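You operate a simulated robot arm through the tools that you are given. There is no shell and no other tool. Be economical: measure what you need, move in short steps, check, and stop when the job is done.

You run a simulated robot arm. Do the job below in one go: nothing can be reset, and whatever is moved stays where it is left.

## Task
Rest the lift on its stop bar, switch it off and set out the lantern.
Fine: Push the stop bar home and press DOWN till the platform sits on it, then turn the lift switch off with dry hands. Stand the lantern on the kick step and leave it lit. The gate stays pinned; keep clear of the shaft while it moves, drop nothing. Set down upright: lantern.

Only the result counts: the job must be done as asked and must still hold three seconds after the hand-in. Knocking over, shifting, dropping, spilling or breaking anything else fails it.

## Robot
A 6-joint arm with a two-finger parallel gripper on a trunk, on a base that drives. Base frame: it is fixed to the floor where the robot stands at the start and does not move with it; the origin is under the middle of the robot, x ahead of it, y to its left, z up. Units: mm, degrees, N and s.
With the tool pointing down near the work surface it reaches from about 180 to 460 mm from the robot's upright axis, wherever it stands. Its first joint turns from -166.0 to 166.0 degrees. Places, roughly: gate [900, -300, 600]; lantern [1250, -750, 1250]; lantern button [1200, -800, 1400]; lift panel [600, 100, 1500]; lift switch [400, 300, 600]; limit flag [600, 200, 800]; platform [2000, 200, 900]; post switch [500, 300, 1200]; stop bar [600, 100, 600]; top of the kick step [700, -400, 400]. Payload 4.1 kg.
The tool frame sits at the grasp point between the pads (the TCP): z along the fingers, y along the line on which they close. The tips reach 23 mm beyond it. Largest opening 94 mm; finger width 38, thickness 10; the body of the gripper, 54 by 96 mm, starts 39 mm behind the TCP.
Orientation is told as [roll, pitch, yaw] about the base's x, y, z axes, in that order, counted from this pose: with the fingers straight down and closing along the base's y, the tool's x points along the base's -x, its y along +y and its z along -z.

## Interface
- The arm moves only by the tool play_rows. Its argument "steps" is a list of rows, each a list of 6 numbers: the shift along the tool's x, y, z in units of 20 mm (1.0 is 20 mm), then the turn, a rotation vector about the tool's x, y, z in units of 8 degrees (1.0 is 8 degrees). In form: [[dx, dy, dz, ax, ay, az], ...]. A call has 1 to 12 rows; each row shifts and turns the commanded pose from where the row before left it, along the tool's axes as they then stand. "claw" is the closure, from 0 (fully open) to 1 (shut), set as the call begins (left out, the last holds). A call with a number of a shift or a turn outside -1 to 1 is refused whole. Each row takes 0.2 s and may step no farther than 50 mm and 8.6 degrees from the row before; otherwise, or with a gripper value out of range, the whole call is refused. Where a pose cannot be reached the arm comes as near as it can. A force on the tool above 90 N (or 10 N above the force at the start of the call, whichever is more), or a blocked arm, ends the call early, and 0.2 s more pass. The fingers move at their own pace (about 45 mm/s each) and stop on an object; they squeeze with about 39 N. The grip force told is the motor's: it shows also when the fingers shut on nothing. Time passes only in rows, and 0.2 s behind the last, so rows that do not move let the fingers close. The reply holds the time, the measured pose of the TCP, the force on the tool along the base axes, the opening and the grip force, in the units named above and with some noise, with the torque about the TCP (base axes, N m) and any sound that the robot's microphone picked up.
- Cameras (640 x 400 px; columns grow to the right, rows downward): "scene" is now at [16.9, 157.6, 1306]; the picture's right is [-0.13, -0.99, 0.00], its down [-0.73, 0.10, -0.68] and it looks along [0.67, -0.09, -0.73] (base axes); focal length 247 px, centre (320, 200). "wrist" rides on the gripper at [86, 16, -75] in the tool frame; the picture's right is [-0.18, 0.98, 0.00], its down [-0.58, -0.11, -0.81] and it looks along [-0.79, -0.15, 0.59] (tool axes); focal length 243 px, centre (320, 200). There is no depth. A picture from a camera that has moved, and an enlarged one, comes with that camera's place and axes in the base frame and with its lens.
- capture(camera): a new picture of that camera. The clock stands still meanwhile.
- raise_lower(by): slides the trunk up (or, below 0, down) by that many mm; the arm and the scene camera ride with it, the base frame stays. It gives what a move gives, with no picture.
- steer(legs): drives the robot by 1 to 6 legs, each [ahead, turn to the left] in mm and degrees, along the robot's own axes; the way and the turn of a leg run together, so that a leg with both is an arc; at most 1500 mm and 180 degrees a leg. The arm and the cameras ride along, it lands a little off, and it stops where it bumps. It gives what a move gives.
- head_to(pan, tilt): turns the head with the scene camera to pan (to the left, within 155 degrees either way) and tilt (down, from -29 to 69), counted from straight ahead of the robot. It gives what a move gives.
- inspect(camera, box): a new picture of the part [left, top, right, bottom] of that camera's present view, enlarged. The clock stands still meanwhile.
- job_done(): hands the job in; it is judged then, once.

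Go step by step. Nothing tells you exact positions but the pictures and the camera data: compare them with the known pose of the tool, close in by small moves and look again before you grip or let go. The budget is 120 turns and 78 pictures, counting those below and the enlarged ones. Unless the task says otherwise, let go and move clear before handing in.

The tools are called after ">>>" by a JSON object that holds its "name" and its "arguments". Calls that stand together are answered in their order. play_rows: Moves the arm, as the interface text tells. Its arguments: {"type":"object","properties":{"steps":{"type":"array"},"claw":{"type":"number"}},"required":["steps"]} The other tools are called the same way: raise_lower (by) slides the trunk up or down; steer (legs) drives the base; head_to (pan, tilt) turns the head that bears the scene camera; capture (camera) takes a picture; inspect (camera, box) takes an enlarged picture of a part of a camera's view; job_done () hands the job in.

At the start:

```text
time_s: 0.0
ee_pos: [467.4, -152.8, 782.9]
orientation: [0.1, 0.0, 0.0]
wrist_force: [0.2, -1.2, -0.3]
wrist_torque: [-0.02, -0.01, -0.01]
gripper_width: 93.7
gripper_force: 0.1
trunk travel left (down, up): [-275.0, 315.0]
robot x, y, heading: [3.5, -0.9, -0.0]
head pan, tilt: [-7.7, 47.1]
```

scene: 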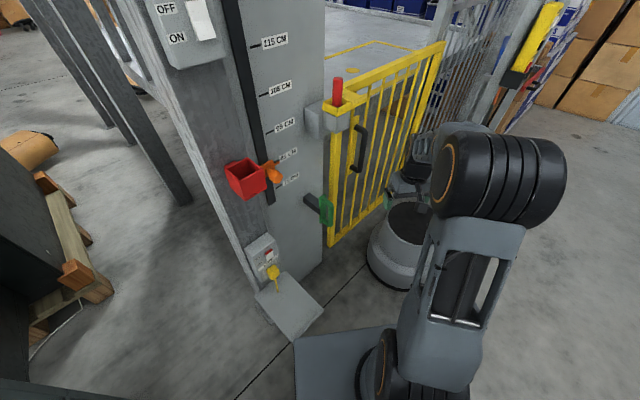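
wrist: 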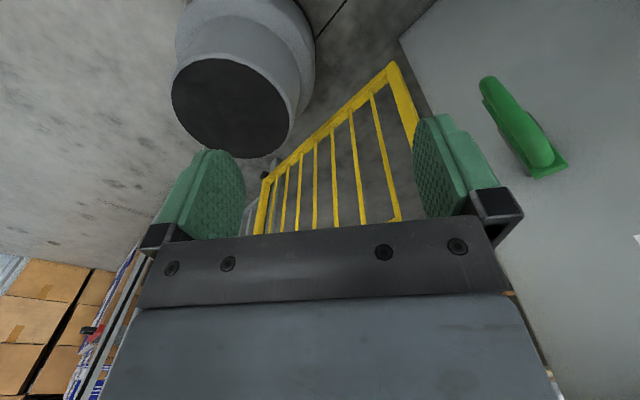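

I see a post with a post switch (OFF/ON), a scale, a red limit flag, a pinned gate, a lower switch with a key and a kick step. I look around first to find the lift panel, the lantern and the platform.

>>> {"name": "head_to", "arguments": {"pan": 0, "tilt": 5}}

>>> {"name": "capture", "arguments": {"camera": "scene"}}

>>> {"name": "head_to", "arguments": {"pan": -40, "tilt": 15}}

>>> {"name": "capture", "arguments": {"camera": "scene"}}

>>> {"name": "head_to", "arguments": {"pan": 20, "tilt": 30}}

>>> {"name": "capture", "arguments": {"camera": "scene"}}

```text
time_s: 1.1
ee_pos: [468.5, -150.9, 783.2]
orientation: [-0.1, 0.0, 0.1]
wrist_force: [0.8, -0.3, 0.9]
wrist_torque: [0.01, 0.03, 0.01]
gripper_width: 94.0
gripper_force: 0.0
trunk travel left (down, up): [-275.0, 315.0]
robot x, y, heading: [0.1, -1.8, 0.2]
head pan, tilt: [0.0, 5.0]
```

```text
75 pictures are left
camera scene: at [29.8, 168.2, 1371.9], right [0.0, -1.0, 0.0], down [-0.09, 0.0, -1.0], along [1.0, 0.0, -0.09], focal length 247 px, centre (320, 200)
```

scene: 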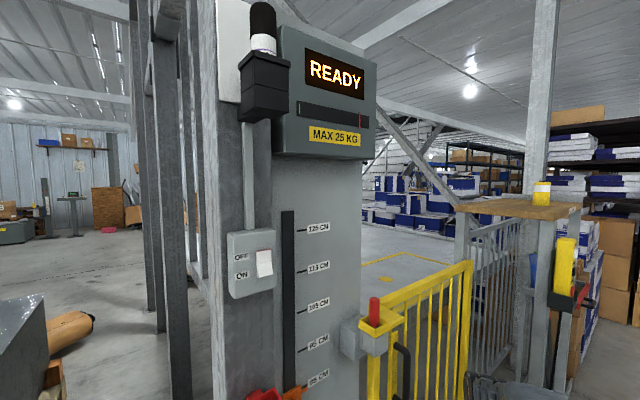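

```text
time_s: 2.2
ee_pos: [467.1, -152.6, 783.6]
orientation: [0.0, 0.0, 0.1]
wrist_force: [0.0, -0.4, 0.5]
wrist_torque: [0.0, 0.0, -0.01]
gripper_width: 94.1
gripper_force: 0.0
trunk travel left (down, up): [-275.0, 315.0]
robot x, y, heading: [2.2, 3.1, 0.1]
head pan, tilt: [-40.0, 15.0]
```

```text
74 pictures are left
camera scene: at [9.6, 108.2, 1355.8], right [-0.64, -0.77, 0.0], down [-0.2, 0.17, -0.97], along [0.74, -0.62, -0.26], focal length 247 px, centre (320, 200)
```

scene: 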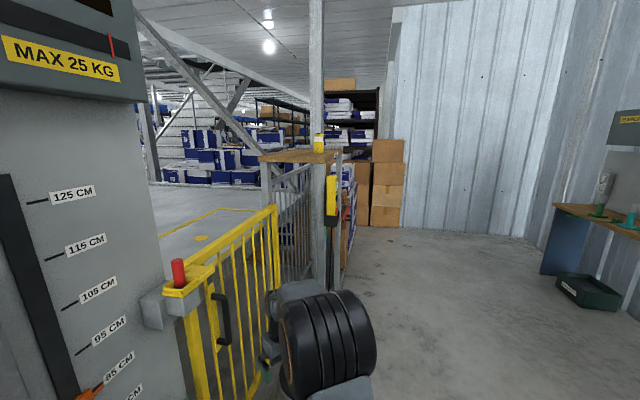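

```text
time_s: 3.5
ee_pos: [468.0, -151.2, 782.5]
orientation: [0.1, 0.0, 0.0]
wrist_force: [1.1, -0.2, -1.2]
wrist_torque: [0.03, 0.01, 0.02]
gripper_width: 94.1
gripper_force: 0.0
trunk travel left (down, up): [-275.0, 315.0]
robot x, y, heading: [-0.1, -3.5, 0.1]
head pan, tilt: [20.0, 30.0]
```

```text
73 pictures are left
camera scene: at [23.0, 199.1, 1331.6], right [0.34, -0.94, 0.0], down [-0.47, -0.17, -0.87], along [0.81, 0.3, -0.5], focal length 247 px, centre (320, 200)
```

scene: 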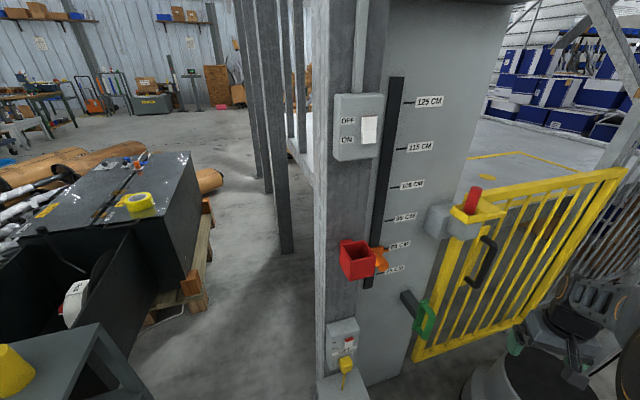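

Next I zoom in on the lantern, the panel, the stop bar and the lift switch.

>>> {"name": "inspect", "arguments": {"camera": "scene", "box": [310, 220, 470, 400]}}

>>> {"name": "head_to", "arguments": {"pan": -25, "tilt": 5}}

>>> {"name": "inspect", "arguments": {"camera": "scene", "box": [240, 120, 440, 300]}}

>>> {"name": "head_to", "arguments": {"pan": 0, "tilt": -15}}

>>> {"name": "capture", "arguments": {"camera": "scene"}}

```text
2.22 times, centred on (390, 310) of scene
camera zoom: at [23.0, 199.1, 1331.6], right [0.34, -0.94, 0.0], down [-0.47, -0.17, -0.87], along [0.81, 0.3, -0.5], focal length 550 px, centre (164, -44)
```

zoom: 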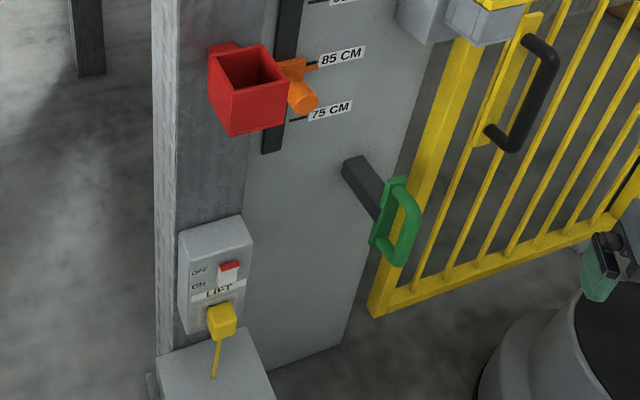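

```text
time_s: 4.6
ee_pos: [467.6, -152.4, 783.3]
orientation: [-0.1, -0.1, -0.1]
wrist_force: [-1.0, 0.3, 0.9]
wrist_torque: [-0.02, 0.04, -0.02]
gripper_width: 94.3
gripper_force: 0.2
trunk travel left (down, up): [-275.0, 315.0]
robot x, y, heading: [0.1, 1.4, 0.0]
head pan, tilt: [-25.0, 5.0]
```

```text
2.22 times, centred on (340, 210) of scene
camera zoom: at [21.3, 129.5, 1372.0], right [-0.42, -0.91, 0.0], down [-0.08, 0.04, -1.0], along [0.9, -0.42, -0.09], focal length 550 px, centre (276, 178)
```

zoom: 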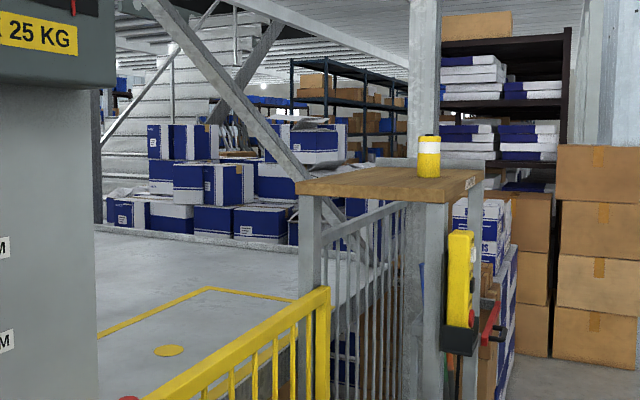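

```text
time_s: 5.5
ee_pos: [465.7, -152.4, 783.4]
orientation: [0.1, 0.0, 0.0]
wrist_force: [0.1, -0.7, 1.1]
wrist_torque: [0.0, -0.03, -0.01]
gripper_width: 94.1
gripper_force: 0.0
trunk travel left (down, up): [-275.0, 315.0]
robot x, y, heading: [-1.7, 2.9, 0.0]
head pan, tilt: [0.0, -15.0]
```

```text
70 pictures are left
camera scene: at [18.5, 168.2, 1402.3], right [0.0, -1.0, 0.0], down [0.26, 0.0, -0.97], along [0.97, 0.0, 0.26], focal length 247 px, centre (320, 200)
```

scene: 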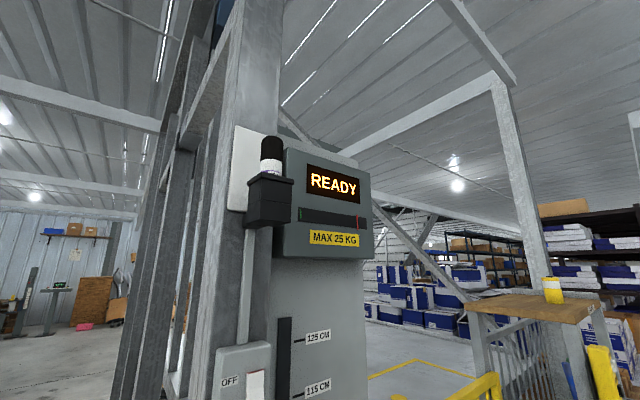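

The yellow pendant on the far post seems to hold the lift's buttons, and the lantern stands on the wooden shelf. I inspect both closer.

>>> {"name": "head_to", "arguments": {"pan": -30, "tilt": 10}}

>>> {"name": "inspect", "arguments": {"camera": "scene", "box": [320, 120, 400, 240]}}

>>> {"name": "head_to", "arguments": {"pan": -40, "tilt": 55}}

>>> {"name": "capture", "arguments": {"camera": "scene"}}

```text
time_s: 6.4
ee_pos: [466.5, -153.3, 783.3]
orientation: [0.0, -0.1, -0.1]
wrist_force: [0.0, -0.7, -0.5]
wrist_torque: [0.0, 0.01, 0.01]
gripper_width: 94.1
gripper_force: 0.0
trunk travel left (down, up): [-275.0, 315.0]
robot x, y, heading: [-2.7, 1.1, -0.3]
head pan, tilt: [-30.0, 10.0]
```

```text
3.33 times, centred on (360, 180) of scene
camera zoom: at [18.5, 121.8, 1364.0], right [-0.5, -0.87, 0.0], down [-0.15, 0.09, -0.98], along [0.85, -0.49, -0.17], focal length 825 px, centre (187, 267)
```

zoom: 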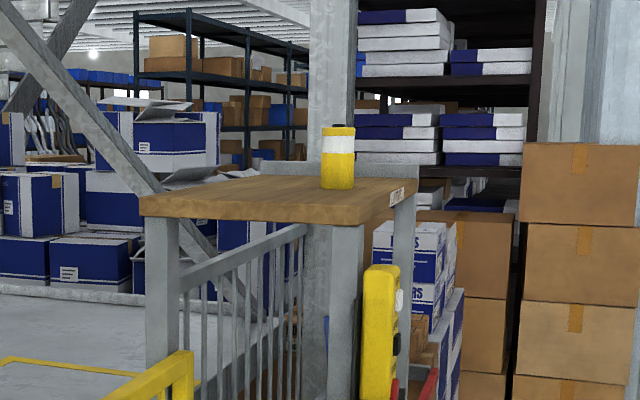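

```text
time_s: 7.5
ee_pos: [467.6, -151.2, 782.9]
orientation: [0.0, 0.0, 0.0]
wrist_force: [0.1, -0.6, -0.3]
wrist_torque: [0.04, 0.0, 0.01]
gripper_width: 93.8
gripper_force: 0.1
trunk travel left (down, up): [-275.0, 315.0]
robot x, y, heading: [2.5, -0.4, 0.2]
head pan, tilt: [-40.0, 55.0]
```

```text
68 pictures are left
camera scene: at [-6.7, 121.9, 1295.6], right [-0.64, -0.77, 0.0], down [-0.63, 0.53, -0.57], along [0.44, -0.37, -0.82], focal length 247 px, centre (320, 200)
```

scene: 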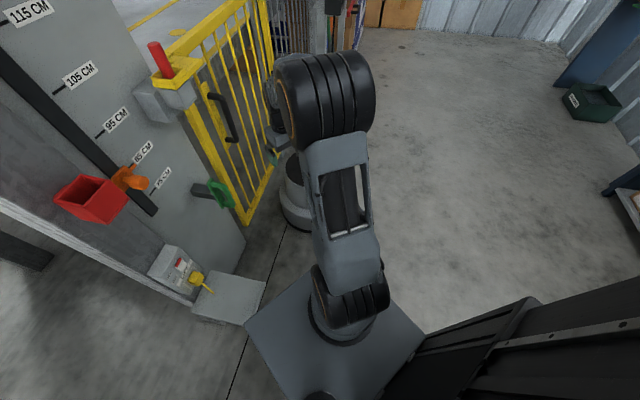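

I look to the right and behind, too, for anything about drying hands.

>>> {"name": "head_to", "arguments": {"pan": -85, "tilt": 20}}

>>> {"name": "capture", "arguments": {"camera": "scene"}}

>>> {"name": "head_to", "arguments": {"pan": 60, "tilt": 30}}

>>> {"name": "capture", "arguments": {"camera": "scene"}}

```text
time_s: 8.7
ee_pos: [467.7, -153.0, 783.2]
orientation: [0.0, 0.0, 0.0]
wrist_force: [0.1, -0.3, 0.0]
wrist_torque: [0.0, 0.02, -0.02]
gripper_width: 94.1
gripper_force: 0.0
trunk travel left (down, up): [-275.0, 315.0]
robot x, y, heading: [2.8, 0.4, 0.1]
head pan, tilt: [-85.0, 20.0]
```

```text
67 pictures are left
camera scene: at [-53.8, 75.5, 1347.6], right [-1.0, -0.09, 0.0], down [-0.03, 0.34, -0.94], along [0.08, -0.94, -0.34], focal length 247 px, centre (320, 200)
```

scene: 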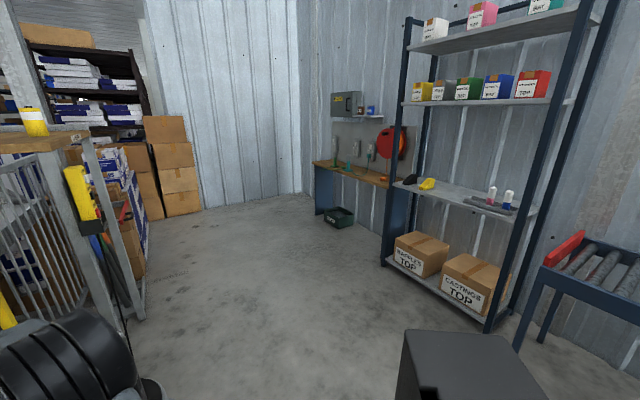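

```text
time_s: 10.9
ee_pos: [466.4, -152.4, 782.8]
orientation: [0.0, 0.0, 0.0]
wrist_force: [0.3, -0.8, -0.1]
wrist_torque: [0.0, -0.02, -0.03]
gripper_width: 94.1
gripper_force: 0.0
trunk travel left (down, up): [-275.0, 315.0]
robot x, y, heading: [-0.0, 0.5, -0.1]
head pan, tilt: [60.0, 30.0]
```

```text
66 pictures are left
camera scene: at [-16.7, 246.5, 1331.6], right [0.87, -0.5, 0.0], down [-0.25, -0.43, -0.87], along [0.43, 0.75, -0.5], focal length 247 px, centre (320, 200)
```

scene: 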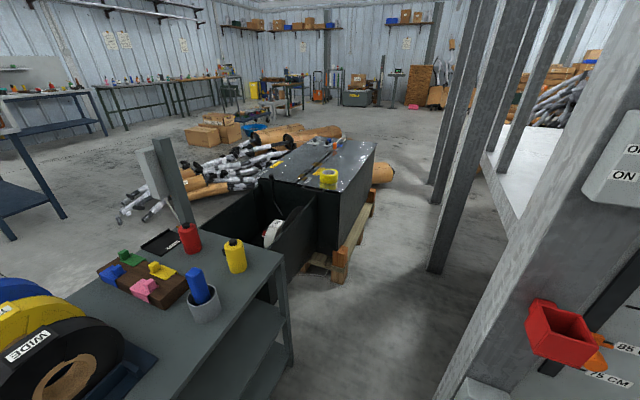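

The lift front stands at about 45° to me: the bar's push direction is roughly (+0.7,+0.7). I check what stands close to the base front-left before driving.

>>> {"name": "head_to", "arguments": {"pan": 25, "tilt": 65}}

>>> {"name": "capture", "arguments": {"camera": "scene"}}

```text
time_s: 12.0
ee_pos: [467.3, -153.0, 782.6]
orientation: [0.1, 0.0, 0.0]
wrist_force: [-0.2, 0.3, -0.7]
wrist_torque: [-0.02, -0.01, -0.03]
gripper_width: 94.0
gripper_force: 0.1
trunk travel left (down, up): [-275.0, 315.0]
robot x, y, heading: [1.3, 2.0, -0.1]
head pan, tilt: [25.0, 65.0]
```

```text
65 pictures are left
camera scene: at [-7.0, 193.9, 1284.0], right [0.42, -0.91, 0.0], down [-0.82, -0.38, -0.42], along [0.38, 0.18, -0.91], focal length 247 px, centre (320, 200)
```

scene: 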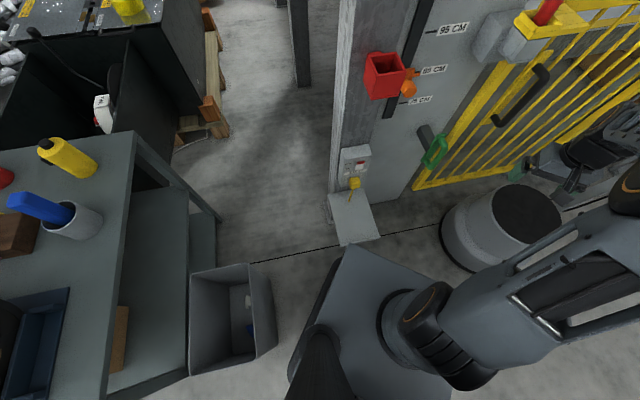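

I zoom in on the plate under the lift switch and the switch.

>>> {"name": "inspect", "arguments": {"camera": "scene", "box": [300, 120, 460, 270]}}

```text
2.67 times, centred on (380, 195) of scene
camera zoom: at [-7.0, 193.9, 1284.0], right [0.42, -0.91, 0.0], down [-0.82, -0.38, -0.42], along [0.38, 0.18, -0.91], focal length 660 px, centre (160, 213)
```

zoom: 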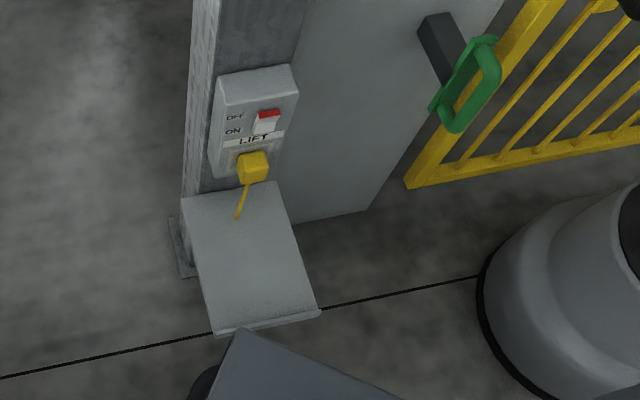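

The shelf below the lift switch is close to my front-left corner, so I check behind me before backing off.

>>> {"name": "head_to", "arguments": {"pan": 150, "tilt": 50}}

>>> {"name": "capture", "arguments": {"camera": "scene"}}

>>> {"name": "head_to", "arguments": {"pan": -130, "tilt": 50}}

>>> {"name": "capture", "arguments": {"camera": "scene"}}

```text
time_s: 14.0
ee_pos: [468.5, -151.7, 783.4]
orientation: [0.1, 0.0, 0.0]
wrist_force: [0.4, -0.2, -0.6]
wrist_torque: [0.0, 0.0, -0.01]
gripper_width: 93.9
gripper_force: 0.1
trunk travel left (down, up): [-275.0, 315.0]
robot x, y, heading: [-0.5, -4.5, -0.2]
head pan, tilt: [150.0, 50.0]
```

```text
63 pictures are left
camera scene: at [-128.7, 206.8, 1302.1], right [0.5, 0.87, 0.0], down [0.66, -0.38, -0.64], along [-0.56, 0.32, -0.77], focal length 247 px, centre (320, 200)
```

scene: 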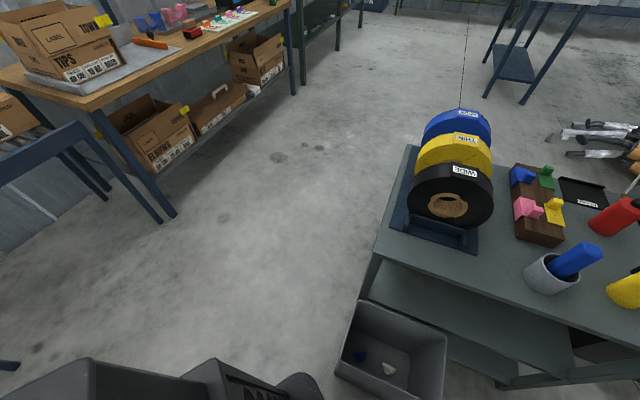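

```text
time_s: 17.9
ee_pos: [466.8, -151.8, 783.2]
orientation: [0.0, 0.0, 0.0]
wrist_force: [-0.4, 0.2, 1.4]
wrist_torque: [-0.02, 0.0, 0.02]
gripper_width: 94.1
gripper_force: 0.1
trunk travel left (down, up): [-275.0, 315.0]
robot x, y, heading: [-0.7, 0.6, 0.1]
head pan, tilt: [-130.0, 50.0]
```

```text
62 pictures are left
camera scene: at [-111.5, 109.2, 1302.1], right [-0.77, 0.64, 0.0], down [0.49, 0.59, -0.64], along [-0.41, -0.49, -0.77], focal length 247 px, centre (320, 200)
```

scene: 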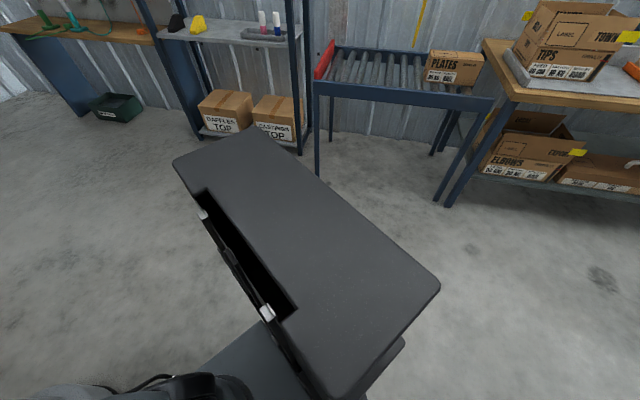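

The rear is clear. I back off, then arc in to the right so that the base stays clear of the shelf and the kick step.

>>> {"name": "steer", "arguments": {"legs": [[-170, 0], [230, -40], [130, 0]]}}

>>> {"name": "head_to", "arguments": {"pan": 60, "tilt": 55}}

>>> {"name": "capture", "arguments": {"camera": "scene"}}

```text
time_s: 22.1
ee_pos: [395.7, -590.6, 782.4]
orientation: [0.0, 0.0, -41.5]
wrist_force: [0.0, 0.5, 0.3]
wrist_torque: [0.0, 0.0, -0.01]
gripper_width: 94.1
gripper_force: 0.1
trunk travel left (down, up): [-275.0, 315.0]
robot x, y, heading: [146.5, -165.2, -41.1]
head pan, tilt: [-130.0, 50.0]
```

```text
time_s: 24.9
ee_pos: [396.7, -590.5, 782.5]
orientation: [0.0, 0.0, -41.3]
wrist_force: [-0.4, 0.4, -0.2]
wrist_torque: [-0.03, 0.0, -0.01]
gripper_width: 94.3
gripper_force: 0.1
trunk travel left (down, up): [-275.0, 315.0]
robot x, y, heading: [151.0, -164.8, -41.5]
head pan, tilt: [60.0, 55.0]
```

```text
61 pictures are left
camera scene: at [276.7, 22.5, 1295.6], right [0.32, -0.95, 0.0], down [-0.78, -0.26, -0.57], along [0.54, 0.19, -0.82], focal length 247 px, centre (320, 200)
```

scene: 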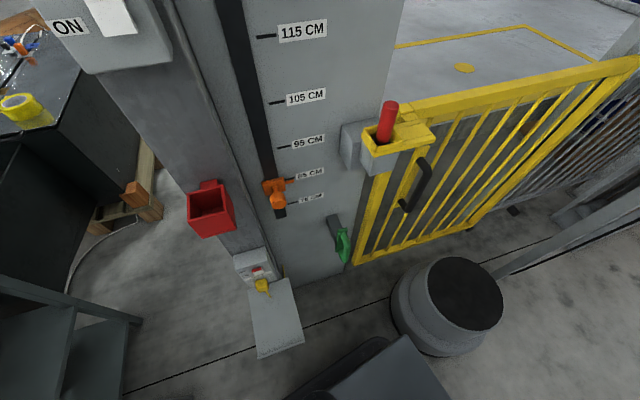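

With the wider baseline I get the wall's inward direction at about 38°, wall plane about 110 mm behind the handle, handle at about (579, 62, 640). I swing the arm round toward it with the tool still down and turned to yaw 38.

>>> {"name": "play_rows", "arguments": {"steps": [[0.53, 0.848, 0, 0, 0, -1], [0.407, 0.914, 0, 0, 0, -1], [0.276, 0.961, 0, 0, 0, -1], [0.139, 0.99, 0, 0, 0, -1], [0, 1, 0, 0, 0, -1], [-0.139, 0.99, 0, 0, 0, -1], [-0.276, 0.961, 0, 0, 0, -1], [-0.407, 0.914, 0, 0, 0, -1], [-0.53, 0.848, 0, 0, 0, -1], [-0.643, 0.766, 0, 0, 0, -1], [-0.966, 0.87, 0, 0, 0, 0], [-0.966, 0.87, 0, 0, 0, 0]], "claw": 1}}

>>> {"name": "play_rows", "arguments": {"steps": [[-0.966, 0.87, 0, 0, 0, 0], [-0.966, 0.87, 0, 0, 0, 0], [-0.966, 0.87, 0, 0, 0, 0], [-0.966, 0.87, 0, 0, 0, 0], [-0.966, 0.87, 0, 0, 0, 0], [-0.966, 0.87, 0, 0, 0, 0], [-0.966, 0.87, 0, 0, 0, 0], [-0.966, 0.87, 0, 0, 0, 0], [-0.966, 0.87, 0, 0, 0, 0], [-0.966, 0.87, 0, 0, 0, 0], [-0.966, 0.87, 0, 0, 0, 0]]}}

```text
time_s: 27.5
ee_pos: [436.3, -341.9, 783.4]
orientation: [-0.1, 0.0, 38.8]
wrist_force: [-0.3, 0.5, 0.5]
wrist_torque: [0.03, 0.0, 0.05]
gripper_width: 0.0
gripper_force: 39.5
trunk travel left (down, up): [-275.0, 315.0]
robot x, y, heading: [145.2, -170.4, -41.3]
head pan, tilt: [60.0, 55.0]
```

```text
time_s: 29.9
ee_pos: [482.5, -59.9, 783.5]
orientation: [-0.1, 0.0, 38.5]
wrist_force: [-0.7, -0.1, -0.5]
wrist_torque: [0.01, -0.01, -0.02]
gripper_width: 0.0
gripper_force: 39.1
trunk travel left (down, up): [-275.0, 315.0]
robot x, y, heading: [142.7, -166.1, -41.1]
head pan, tilt: [60.0, 55.0]
```

The arm is in place; now I tip the tool to horizontal, pointing at the wall.

>>> {"name": "play_rows", "arguments": {"steps": [[0, 0.14, 0, 0, -1, 0], [0, 0.14, 0, 0, -1, 0], [0, 0.14, 0, 0, -1, 0], [0, 0.14, 0, 0, -1, 0], [0, 0.14, 0, 0, -1, 0], [0, 0.14, 0, 0, -1, 0], [0, 0.14, 0, 0, -1, 0], [0, 0.14, 0, 0, -1, 0], [0, 0.14, 0, 0, -1, 0], [0, 0.14, 0, 0, -1, 0], [0, 0.14, 0, 0, -1, 0], [0, 0, 0, 0, -0.25, 0]]}}

>>> {"name": "capture", "arguments": {"camera": "wrist"}}

>>> {"name": "capture", "arguments": {"camera": "scene"}}

```text
time_s: 32.5
ee_pos: [561.0, 9.8, 808.3]
orientation: [16.4, -83.4, 23.8]
wrist_force: [0.4, 0.5, -0.9]
wrist_torque: [0.02, -0.02, -0.03]
gripper_width: 0.0
gripper_force: 39.6
out of reach, approached as far as the arm can: row 4, 5, 6, 7, 8, 9, 10, 11
trunk travel left (down, up): [-275.0, 315.0]
robot x, y, heading: [148.5, -168.2, -41.1]
head pan, tilt: [60.0, 55.0]
```

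```text
60 pictures are left
camera wrist: at [484.4, -30.8, 732.3], right [-0.61, 0.76, 0.21], down [-0.48, -0.57, 0.66], along [0.63, 0.3, 0.72], focal length 243 px, centre (320, 200)
```

wrist: 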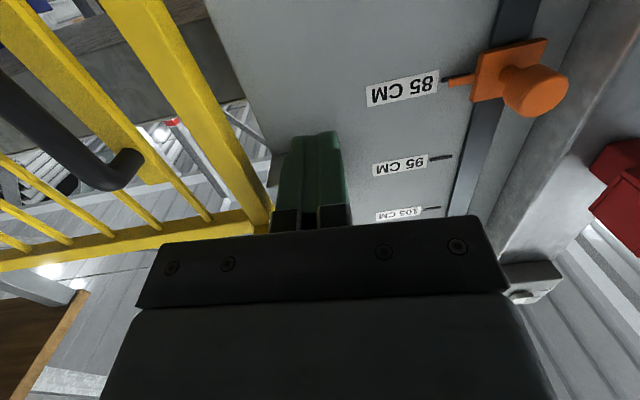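

```text
59 pictures are left
camera scene: at [276.8, 22.7, 1295.5], right [0.32, -0.95, 0.0], down [-0.78, -0.26, -0.57], along [0.54, 0.19, -0.82], focal length 247 px, centre (320, 200)
```

scene: 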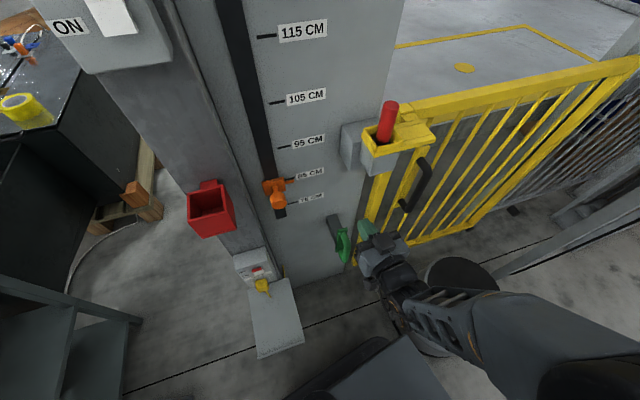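

The horizontal pose was too close in to be reached; I move the commanded pose forward and see that it settles.

>>> {"name": "play_rows", "arguments": {"steps": [[0, 0, 1, 0, 0, 0], [0, 0, 1, 0, 0, 0], [0, 0, 1, 0, 0, 0], [0, 0, 1, 0, 0, 0]]}}

```text
time_s: 33.5
ee_pos: [622.8, 53.2, 800.6]
orientation: [9.8, -83.8, 30.4]
wrist_force: [0.1, -1.1, -0.6]
wrist_torque: [0.0, 0.0, -0.02]
gripper_width: 0.1
gripper_force: 38.6
out of reach, approached as far as the arm can: row 3, 4
trunk travel left (down, up): [-275.0, 315.0]
robot x, y, heading: [144.8, -168.9, -41.2]
head pan, tilt: [60.0, 55.0]
```

The reach limit is about 520 mm with the tool horizontal, so the base needs to be some 50 mm nearer the wall. I raise and retract the arm, then re-park the base at a heading of about -21°.

>>> {"name": "play_rows", "arguments": {"steps": [[0, 0, -1, 0, 0, 0], [0, 0, -1, 0, 0, 0], [0, 0, -1, 0, 0, 0], [0, 0, -1, 0, 0, 0], [0, 0, -1, 0, 0, 0]]}}

>>> {"name": "raise_lower", "arguments": {"by": 60}}

```text
time_s: 34.7
ee_pos: [565.4, -5.2, 806.9]
orientation: [12.5, -83.6, 27.4]
wrist_force: [0.0, 0.0, 0.1]
wrist_torque: [0.03, -0.03, 0.05]
gripper_width: 0.0
gripper_force: 38.2
out of reach, approached as far as the arm can: row 5
trunk travel left (down, up): [-275.0, 315.0]
robot x, y, heading: [144.0, -169.3, -41.2]
head pan, tilt: [60.0, 55.0]
```

```text
time_s: 35.7
ee_pos: [566.0, -4.9, 866.7]
orientation: [12.5, -83.6, 27.4]
wrist_force: [-0.9, 0.0, 0.4]
wrist_torque: [0.0, 0.0, 0.03]
gripper_width: 0.0
gripper_force: 39.2
trunk travel left (down, up): [-335.0, 255.0]
robot x, y, heading: [146.4, -165.9, -41.3]
head pan, tilt: [60.0, 55.0]
```

>>> {"name": "steer", "arguments": {"legs": [[-60, 0], [0, 20], [78, 0]]}}

>>> {"name": "capture", "arguments": {"camera": "scene"}}

```text
time_s: 38.4
ee_pos: [512.9, 141.2, 867.1]
orientation: [12.4, -83.6, 47.5]
wrist_force: [0.8, -0.4, -0.9]
wrist_torque: [-0.02, 0.0, -0.01]
gripper_width: 0.1
gripper_force: 39.2
trunk travel left (down, up): [-335.0, 255.0]
robot x, y, heading: [174.6, -153.5, -21.3]
head pan, tilt: [60.0, 55.0]
```

```text
58 pictures are left
camera scene: at [232.8, 67.7, 1355.5], right [0.63, -0.78, 0.0], down [-0.64, -0.51, -0.57], along [0.45, 0.36, -0.82], focal length 247 px, centre (320, 200)
```

scene: 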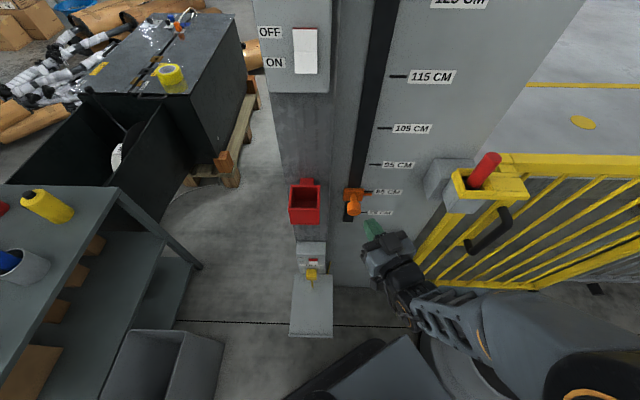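

The camera now looks squarely at the wall, confirming about 38-39°. I retreat slightly, turn the tool square to the wall and shift right toward the handle's line.

>>> {"name": "play_rows", "arguments": {"steps": [[0, -0.8, -0.3, 0.4, 0, 0], [0, -0.8, -0.3, 0.4, 0, 0], [0, -0.9, -0.3, 0.4, 0, 0], [0, -0.9, -0.3, 0.4, 0, 0], [0, -0.9, -0.2, 0.4, -0.3, 0], [0, -0.9, -0.2, 0.4, -0.4, 0]]}}

```text
time_s: 39.8
ee_pos: [603.6, 32.7, 900.3]
orientation: [3.1, -89.1, 37.9]
wrist_force: [0.2, 0.3, 0.6]
wrist_torque: [0.01, -0.02, 0.03]
gripper_width: 0.0
gripper_force: 39.4
out of reach, approached as far as the arm can: row 1, 2, 3, 4, 5, 6
trunk travel left (down, up): [-335.0, 255.0]
robot x, y, heading: [177.0, -156.1, -21.4]
head pan, tilt: [60.0, 55.0]
```

>>> {"name": "play_rows", "arguments": {"steps": [[0.5, 0.5, 0, 0, 0, 0], [0.5, 0.5, 0, 0, 0, 0], [0.5, 0.5, 0, 0, 0, 0]]}}

```text
time_s: 40.6
ee_pos: [601.4, 33.6, 900.7]
orientation: [3.5, -89.1, 37.6]
wrist_force: [0.9, -0.1, 0.7]
wrist_torque: [-0.01, 0.02, 0.02]
gripper_width: 0.2
gripper_force: 38.6
out of reach, approached as far as the arm can: row 1, 2, 3
trunk travel left (down, up): [-335.0, 255.0]
robot x, y, heading: [179.0, -156.5, -21.2]
head pan, tilt: [60.0, 55.0]
```

The wrist bend seems to be the limit; a lower trunk with a relatively higher arm will help. I look before lowering.

>>> {"name": "capture", "arguments": {"camera": "scene"}}

>>> {"name": "capture", "arguments": {"camera": "wrist"}}

```text
57 pictures are left
camera scene: at [232.9, 67.6, 1355.5], right [0.63, -0.78, 0.0], down [-0.64, -0.51, -0.57], along [0.45, 0.36, -0.82], focal length 247 px, centre (320, 200)
```

scene: 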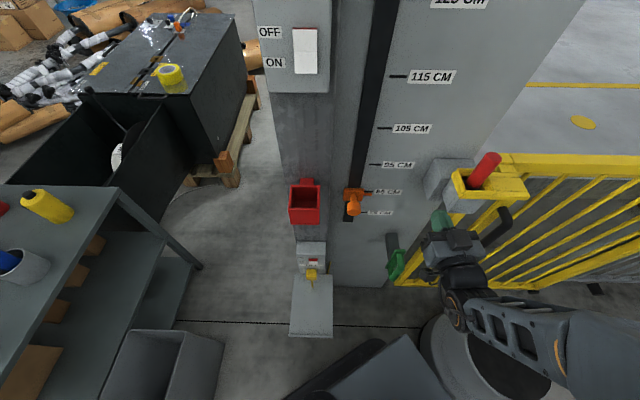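

```text
56 pictures are left
camera wrist: at [534.6, -4.5, 815.9], right [-0.64, 0.74, 0.19], down [-0.53, -0.61, 0.59], along [0.55, 0.28, 0.78], focal length 243 px, centre (320, 200)
```

wrist: 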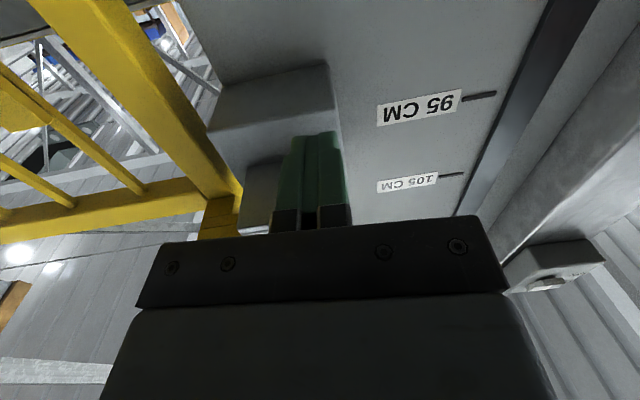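

>>> {"name": "raise_lower", "arguments": {"by": -250}}

>>> {"name": "capture", "arguments": {"camera": "wrist"}}

>>> {"name": "capture", "arguments": {"camera": "scene"}}

```text
time_s: 43.2
ee_pos: [603.5, 33.3, 650.6]
orientation: [5.2, -89.0, 35.9]
wrist_force: [2.4, -3.2, 0.3]
wrist_torque: [0.06, 0.06, -0.03]
gripper_width: 0.1
gripper_force: 39.0
trunk travel left (down, up): [-85.0, 505.0]
robot x, y, heading: [172.9, -158.2, -21.3]
head pan, tilt: [60.0, 55.0]
```

```text
55 pictures are left
camera wrist: at [534.7, -4.9, 565.6], right [-0.64, 0.74, 0.19], down [-0.53, -0.61, 0.59], along [0.55, 0.28, 0.78], focal length 243 px, centre (320, 200)
```

wrist: 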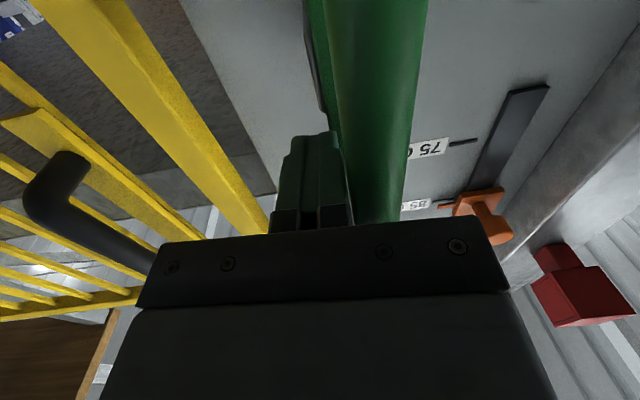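

```text
54 pictures are left
camera scene: at [233.3, 67.3, 1105.5], right [0.63, -0.78, 0.0], down [-0.64, -0.51, -0.57], along [0.45, 0.36, -0.82], focal length 247 px, centre (320, 200)
```

scene: 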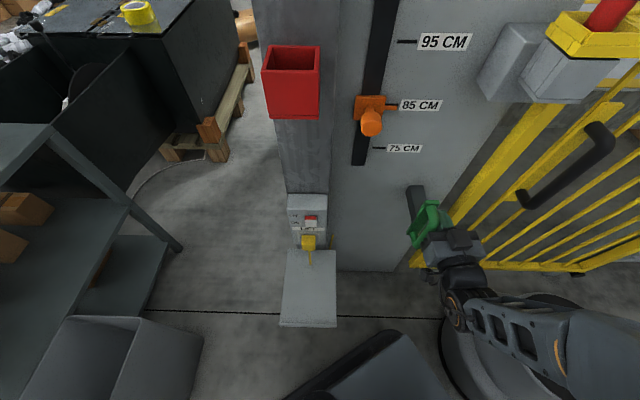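

The fingers lightly touch the handle's right side. I back away from it, then line up in front.

>>> {"name": "play_rows", "arguments": {"steps": [[0, -0.4, 0, 0, 0, 0], [0, 0, -0.7, 0, 0, 0], [0, 0, -0.7, 0, 0, 0], [-0.5, 0, -0.7, 0, 0, 0]]}}

>>> {"name": "capture", "arguments": {"camera": "wrist"}}

```text
time_s: 44.2
ee_pos: [610.3, 9.1, 659.4]
orientation: [4.3, -88.9, 36.7]
wrist_force: [0.0, 0.6, 0.5]
wrist_torque: [0.01, -0.01, 0.03]
gripper_width: 0.1
gripper_force: 39.3
out of reach, approached as far as the arm can: row 2, 3, 4
trunk travel left (down, up): [-85.0, 505.0]
robot x, y, heading: [176.9, -155.9, -21.1]
head pan, tilt: [60.0, 55.0]
```

```text
53 pictures are left
camera wrist: at [542.7, -29.0, 576.3], right [-0.64, 0.74, 0.19], down [-0.53, -0.61, 0.59], along [0.55, 0.29, 0.78], focal length 243 px, centre (320, 200)
```

wrist: 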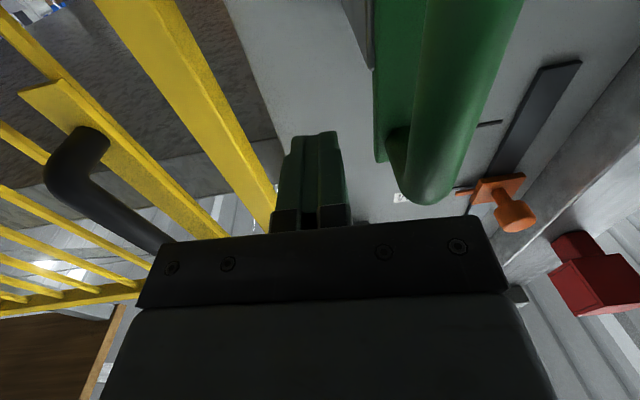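

Contact is gone. I raise the arm while retreating, then lower the trunk to compensate.

>>> {"name": "play_rows", "arguments": {"steps": [[-1, 0, -0.3, 0, 0, 0], [-1, 0, -0.7, 0, 0, 0], [-1, 0, -0.7, 0, 0, 0], [-1, 0, -0.7, 0, 0, 0], [-0.5, 0, -0.7, 0, 0, 0]]}}

```text
time_s: 45.4
ee_pos: [592.3, -22.9, 762.6]
orientation: [2.9, -89.0, 38.3]
wrist_force: [0.6, 0.9, -0.3]
wrist_torque: [-0.04, -0.01, 0.0]
gripper_width: 0.2
gripper_force: 39.2
out of reach, approached as far as the arm can: row 1, 2, 3, 4, 5
trunk travel left (down, up): [-85.0, 505.0]
robot x, y, heading: [172.5, -156.1, -21.1]
head pan, tilt: [60.0, 55.0]
```

>>> {"name": "play_rows", "arguments": {"steps": [[0, 1, 0, 0, 0, 0], [0, 1, 0, 0, 0, 0], [0, 1, 0, 0, 0, 0], [0, 0.5, 0, 0, 0, 0]]}}

>>> {"name": "raise_lower", "arguments": {"by": -85}}

>>> {"name": "capture", "arguments": {"camera": "wrist"}}

```text
time_s: 46.4
ee_pos: [567.7, 37.8, 773.0]
orientation: [1.5, -89.0, 39.8]
wrist_force: [-0.1, 0.5, -0.2]
wrist_torque: [0.01, 0.0, -0.02]
gripper_width: 0.2
gripper_force: 38.7
out of reach, approached as far as the arm can: row 1, 2, 3
trunk travel left (down, up): [-85.0, 505.0]
robot x, y, heading: [173.8, -157.3, -21.0]
head pan, tilt: [60.0, 55.0]
```

```text
time_s: 47.6
ee_pos: [568.1, 37.7, 698.3]
orientation: [-166.5, -89.5, -152.4]
wrist_force: [0.3, -1.1, 47.6]
wrist_torque: [0.45, -0.74, -0.54]
gripper_width: 0.0
gripper_force: 38.7
trunk travel left (down, up): [0.0, 590.0]
robot x, y, heading: [174.7, -158.0, -20.7]
head pan, tilt: [60.0, 55.0]
```

```text
52 pictures are left
camera wrist: at [501.3, 0.5, 612.0], right [-0.65, 0.74, 0.18], down [-0.54, -0.62, 0.57], along [0.54, 0.27, 0.8], focal length 243 px, centre (320, 200)
```

wrist: 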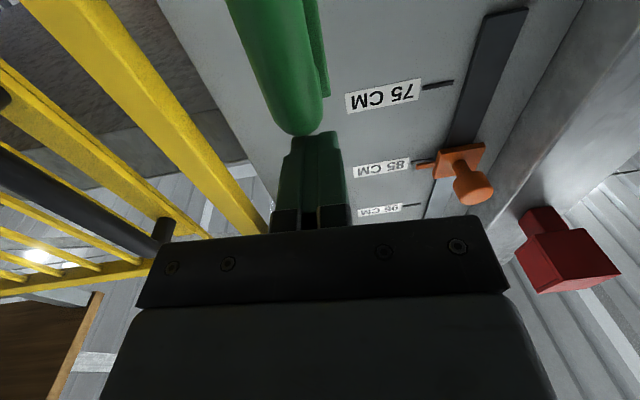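

The fingers came down on top of the handle (47 N up). I lift off at once, then pitch the tool 30° downward, which gives the wrist more room to retreat.

>>> {"name": "raise_lower", "arguments": {"by": 40}}

>>> {"name": "play_rows", "arguments": {"steps": [[0, 0, -0.5, 0, 1, 0], [0, 0, -0.5, 0, 1, 0], [0, 0, -0.5, 0, 1, 0], [0, 0.2, -0.5, 0, 1, 0]]}}

>>> {"name": "capture", "arguments": {"camera": "wrist"}}

```text
time_s: 48.5
ee_pos: [566.5, 37.0, 728.6]
orientation: [3.4, -88.9, 37.8]
wrist_force: [0.3, 0.2, -0.3]
wrist_torque: [-0.03, -0.01, -0.01]
gripper_width: 0.1
gripper_force: 39.2
trunk travel left (down, up): [-40.0, 550.0]
robot x, y, heading: [173.0, -156.6, -21.2]
head pan, tilt: [60.0, 55.0]
```

```text
time_s: 49.5
ee_pos: [538.8, 22.4, 736.2]
orientation: [1.3, -61.7, 41.4]
wrist_force: [0.1, -0.1, -0.3]
wrist_torque: [-0.02, 0.01, -0.02]
gripper_width: 0.0
gripper_force: 39.1
out of reach, approached as far as the arm can: row 4
trunk travel left (down, up): [-40.0, 550.0]
robot x, y, heading: [176.5, -157.1, -21.2]
head pan, tilt: [60.0, 55.0]
```

```text
51 pictures are left
camera wrist: at [448.6, -38.5, 696.7], right [-0.6, 0.78, 0.17], down [-0.24, -0.38, 0.89], along [0.76, 0.49, 0.42], focal length 243 px, centre (320, 200)
```

wrist: 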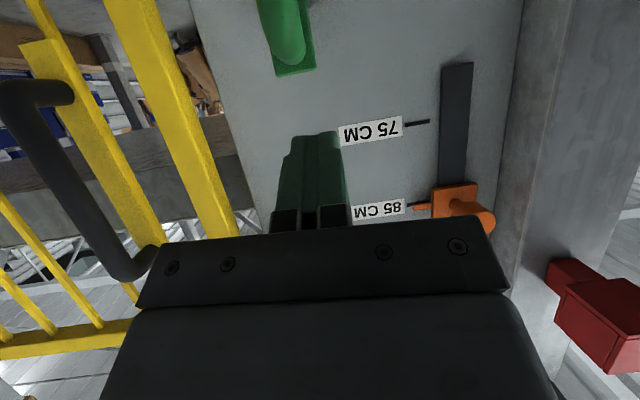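

>>> {"name": "raise_lower", "arguments": {"by": -40}}

>>> {"name": "play_rows", "arguments": {"steps": [[0.88, -0.25, 0.3, 0, 0.2, 0], [0.88, 0, 0.2, 0, 0.3, 0], [0.3, 0, 0, 0, 0, 0]]}}

>>> {"name": "capture", "arguments": {"camera": "wrist"}}

>>> {"name": "capture", "arguments": {"camera": "scene"}}

```text
time_s: 50.3
ee_pos: [538.9, 21.7, 696.1]
orientation: [1.3, -61.7, 41.3]
wrist_force: [0.7, -0.3, -0.5]
wrist_torque: [0.0, 0.03, -0.01]
gripper_width: 0.0
gripper_force: 38.9
trunk travel left (down, up): [0.0, 590.0]
robot x, y, heading: [174.6, -157.1, -21.2]
head pan, tilt: [60.0, 55.0]
```

```text
time_s: 51.1
ee_pos: [532.1, 11.4, 656.6]
orientation: [1.2, -57.7, 41.5]
wrist_force: [0.7, -0.1, 0.2]
wrist_torque: [0.02, -0.03, 0.0]
gripper_width: 0.0
gripper_force: 39.0
trunk travel left (down, up): [0.0, 590.0]
robot x, y, heading: [173.2, -155.4, -21.2]
head pan, tilt: [60.0, 55.0]
```

```text
50 pictures are left
camera wrist: at [439.9, -51.1, 623.2], right [-0.59, 0.79, 0.17], down [-0.19, -0.34, 0.92], along [0.78, 0.51, 0.35], focal length 243 px, centre (320, 200)
```

wrist: 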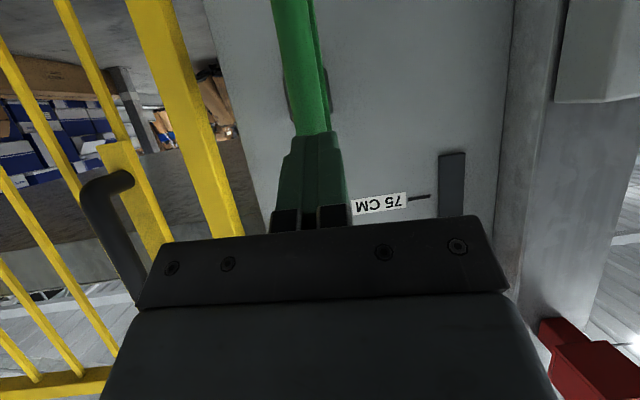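

```text
49 pictures are left
camera scene: at [232.9, 67.5, 1020.6], right [0.63, -0.78, 0.0], down [-0.64, -0.51, -0.57], along [0.45, 0.36, -0.82], focal length 247 px, centre (320, 200)
```

scene: 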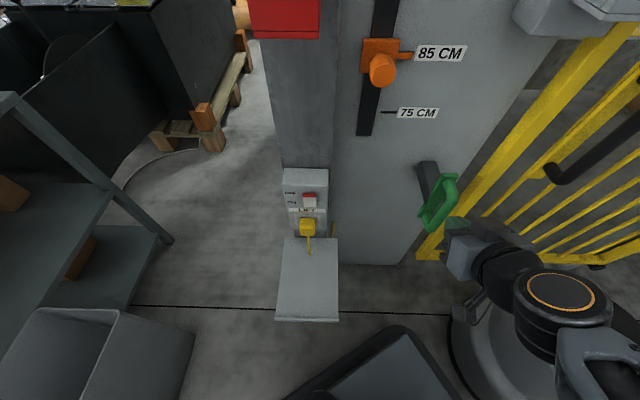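

The fingertips are lined up in front of the grip at mid-height. I push inward along the wall normal.

>>> {"name": "play_rows", "arguments": {"steps": [[-0.53, -0.06, 0.848, 0, 0, 0], [-0.53, -0.06, 0.848, 0, 0, 0], [-0.53, -0.06, 0.848, 0, 0, 0], [-0.53, -0.06, 0.848, 0, 0, 0]]}}

>>> {"name": "capture", "arguments": {"camera": "scene"}}

```text
time_s: 52.1
ee_pos: [595.0, 62.4, 654.7]
orientation: [1.2, -57.7, 41.5]
wrist_force: [-1.4, -1.0, -0.5]
wrist_torque: [-0.01, 0.0, -0.07]
gripper_width: 0.0
gripper_force: 39.4
trunk travel left (down, up): [0.0, 590.0]
robot x, y, heading: [171.4, -156.4, -21.1]
head pan, tilt: [60.0, 55.0]
```

```text
48 pictures are left
camera scene: at [232.8, 67.4, 1020.5], right [0.63, -0.78, 0.0], down [-0.64, -0.51, -0.57], along [0.45, 0.36, -0.82], focal length 247 px, centre (320, 200)
```

scene: 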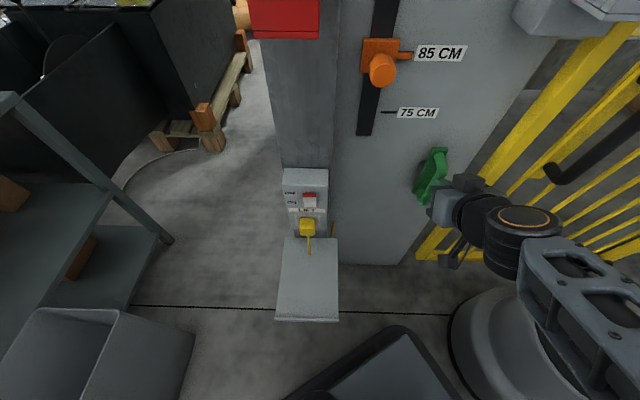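

The bar slid in easily and the plate is near the wall. I press on until it stops.

>>> {"name": "play_rows", "arguments": {"steps": [[-0.265, -0.03, 0.424, 0, 0, 0], [-0.265, -0.03, 0.424, 0, 0, 0], [-0.265, -0.03, 0.424, 0, 0, 0], [-0.265, -0.03, 0.424, 0, 0, 0]]}}

>>> {"name": "capture", "arguments": {"camera": "wrist"}}

```text
time_s: 52.7
ee_pos: [600.2, 67.1, 655.2]
orientation: [1.3, -57.6, 41.4]
wrist_force: [-50.1, -38.3, 16.9]
wrist_torque: [0.32, -0.6, -0.44]
gripper_width: 0.0
gripper_force: 39.1
trunk travel left (down, up): [0.0, 590.0]
robot x, y, heading: [175.6, -156.8, -21.5]
head pan, tilt: [60.0, 55.0]
stopped in row 2: the force on the tool passed its limit (the readings are from after the stop); the commanded pose is now the measured one
```

```text
47 pictures are left
camera wrist: at [509.6, 5.7, 623.0], right [-0.59, 0.79, 0.17], down [-0.19, -0.34, 0.92], along [0.78, 0.51, 0.35], focal length 243 px, centre (320, 200)
```

wrist: 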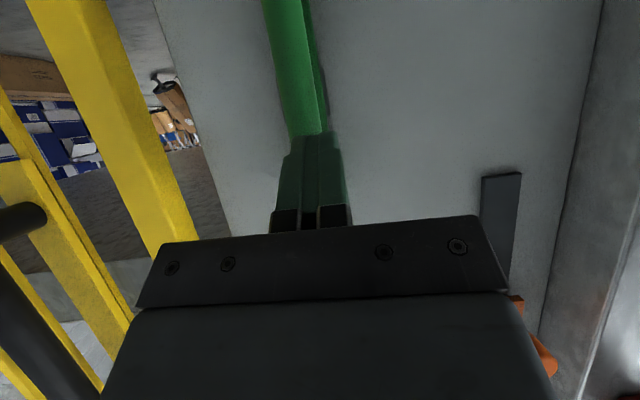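

The bar is against its hard stop, i.e. home. I retract, then look toward the lantern and pendant from here.

>>> {"name": "play_rows", "arguments": {"steps": [[0.53, 0, -0.848, 0, 0, 0], [0.53, 0, -0.848, 0, 0, 0], [0.53, 0, -0.848, 0, 0, 0], [0.53, 0, -0.848, 0, 0, 0]]}}

>>> {"name": "capture", "arguments": {"camera": "wrist"}}

>>> {"name": "raise_lower", "arguments": {"by": 300}}

>>> {"name": "head_to", "arguments": {"pan": -5, "tilt": 10}}

>>> {"name": "capture", "arguments": {"camera": "scene"}}

```text
time_s: 53.7
ee_pos: [545.5, 14.0, 651.3]
orientation: [1.5, -57.2, 41.3]
wrist_force: [0.1, 0.4, -0.4]
wrist_torque: [0.0, -0.01, 0.01]
gripper_width: 0.2
gripper_force: 39.0
trunk travel left (down, up): [0.0, 590.0]
robot x, y, heading: [176.6, -157.2, -21.3]
head pan, tilt: [60.0, 55.0]
```

```text
46 pictures are left
camera wrist: at [453.2, -47.7, 620.6], right [-0.59, 0.79, 0.17], down [-0.18, -0.34, 0.92], along [0.79, 0.51, 0.34], focal length 243 px, centre (320, 200)
```

wrist: 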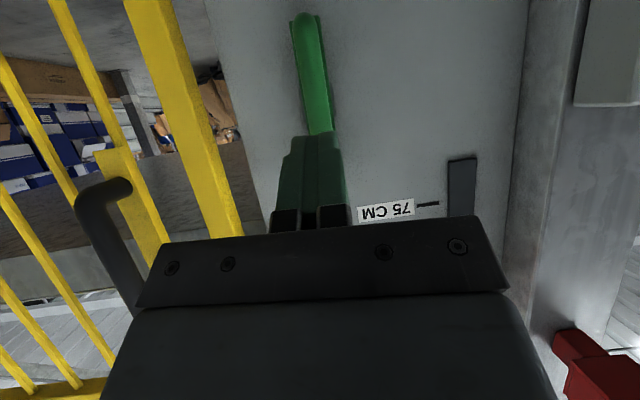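

```text
time_s: 56.7
ee_pos: [544.7, 15.3, 952.0]
orientation: [1.6, -57.2, 41.2]
wrist_force: [-0.5, -0.3, 0.1]
wrist_torque: [-0.02, -0.01, 0.02]
gripper_width: 0.0
gripper_force: 39.3
trunk travel left (down, up): [-300.0, 290.0]
robot x, y, heading: [174.8, -158.6, -20.8]
head pan, tilt: [60.0, 55.0]
```

```text
time_s: 58.0
ee_pos: [545.2, 13.7, 951.4]
orientation: [1.5, -57.2, 41.3]
wrist_force: [-0.8, -0.4, 0.5]
wrist_torque: [-0.02, 0.0, 0.0]
gripper_width: 0.0
gripper_force: 38.8
trunk travel left (down, up): [-300.0, 290.0]
robot x, y, heading: [177.8, -159.4, -21.3]
head pan, tilt: [-5.0, 10.0]
```

```text
45 pictures are left
camera scene: at [260.0, -18.7, 1388.9], right [-0.44, -0.9, 0.0], down [-0.16, 0.08, -0.98], along [0.88, -0.43, -0.17], focal length 247 px, centre (320, 200)
```

scene: 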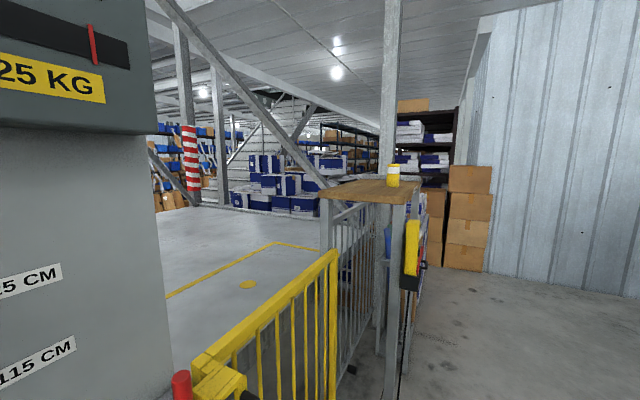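

I zoom in on the pendant and the platform region from here.

>>> {"name": "inspect", "arguments": {"camera": "scene", "box": [370, 150, 450, 310]}}

```text
2.50 times, centred on (410, 230) of scene
camera zoom: at [260.0, -18.7, 1388.9], right [-0.44, -0.9, 0.0], down [-0.16, 0.08, -0.98], along [0.88, -0.43, -0.17], focal length 618 px, centre (95, 125)
```

zoom: 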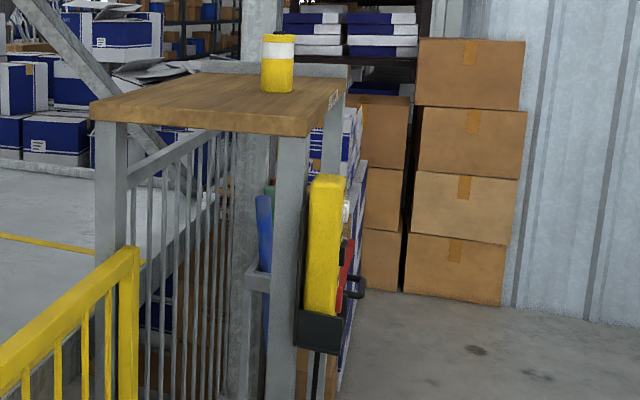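

The pendant hangs on the front of the side-fence post and its buttons seem to face out toward the front of the lift. I drive round the kick step to stand in front of it.

>>> {"name": "steer", "arguments": {"legs": [[-80, 0], [0, -52], [850, 0]]}}

>>> {"name": "head_to", "arguments": {"pan": 90, "tilt": 15}}

>>> {"name": "capture", "arguments": {"camera": "scene"}}

```text
time_s: 65.5
ee_pos: [702.2, -1133.4, 952.5]
orientation: [1.5, -57.2, -11.2]
wrist_force: [-0.4, 0.2, -0.5]
wrist_torque: [0.0, 0.0, 0.0]
gripper_width: 0.0
gripper_force: 38.7
trunk travel left (down, up): [-300.0, 290.0]
robot x, y, heading: [340.0, -943.5, -73.6]
head pan, tilt: [-5.0, 10.0]
```

```text
time_s: 67.2
ee_pos: [701.1, -1132.6, 952.0]
orientation: [1.6, -57.2, -11.1]
wrist_force: [-0.2, 0.1, 0.3]
wrist_torque: [-0.04, -0.05, 0.01]
gripper_width: 0.0
gripper_force: 38.7
trunk travel left (down, up): [-300.0, 290.0]
robot x, y, heading: [337.1, -942.4, -73.7]
head pan, tilt: [90.0, 15.0]
```

```text
43 pictures are left
camera scene: at [570.9, -811.1, 1380.8], right [0.28, -0.96, 0.0], down [-0.25, -0.07, -0.97], along [0.93, 0.27, -0.26], focal length 247 px, centre (320, 200)
```

scene: 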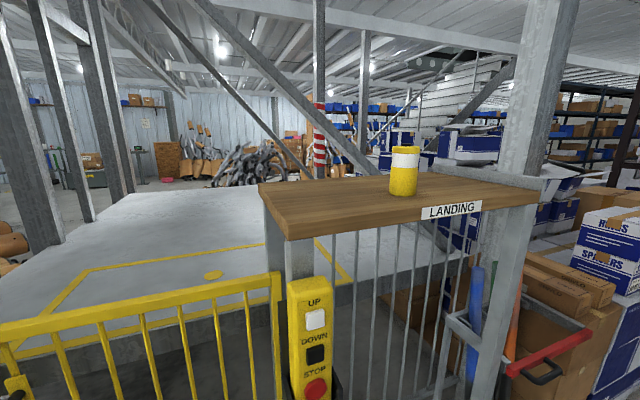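

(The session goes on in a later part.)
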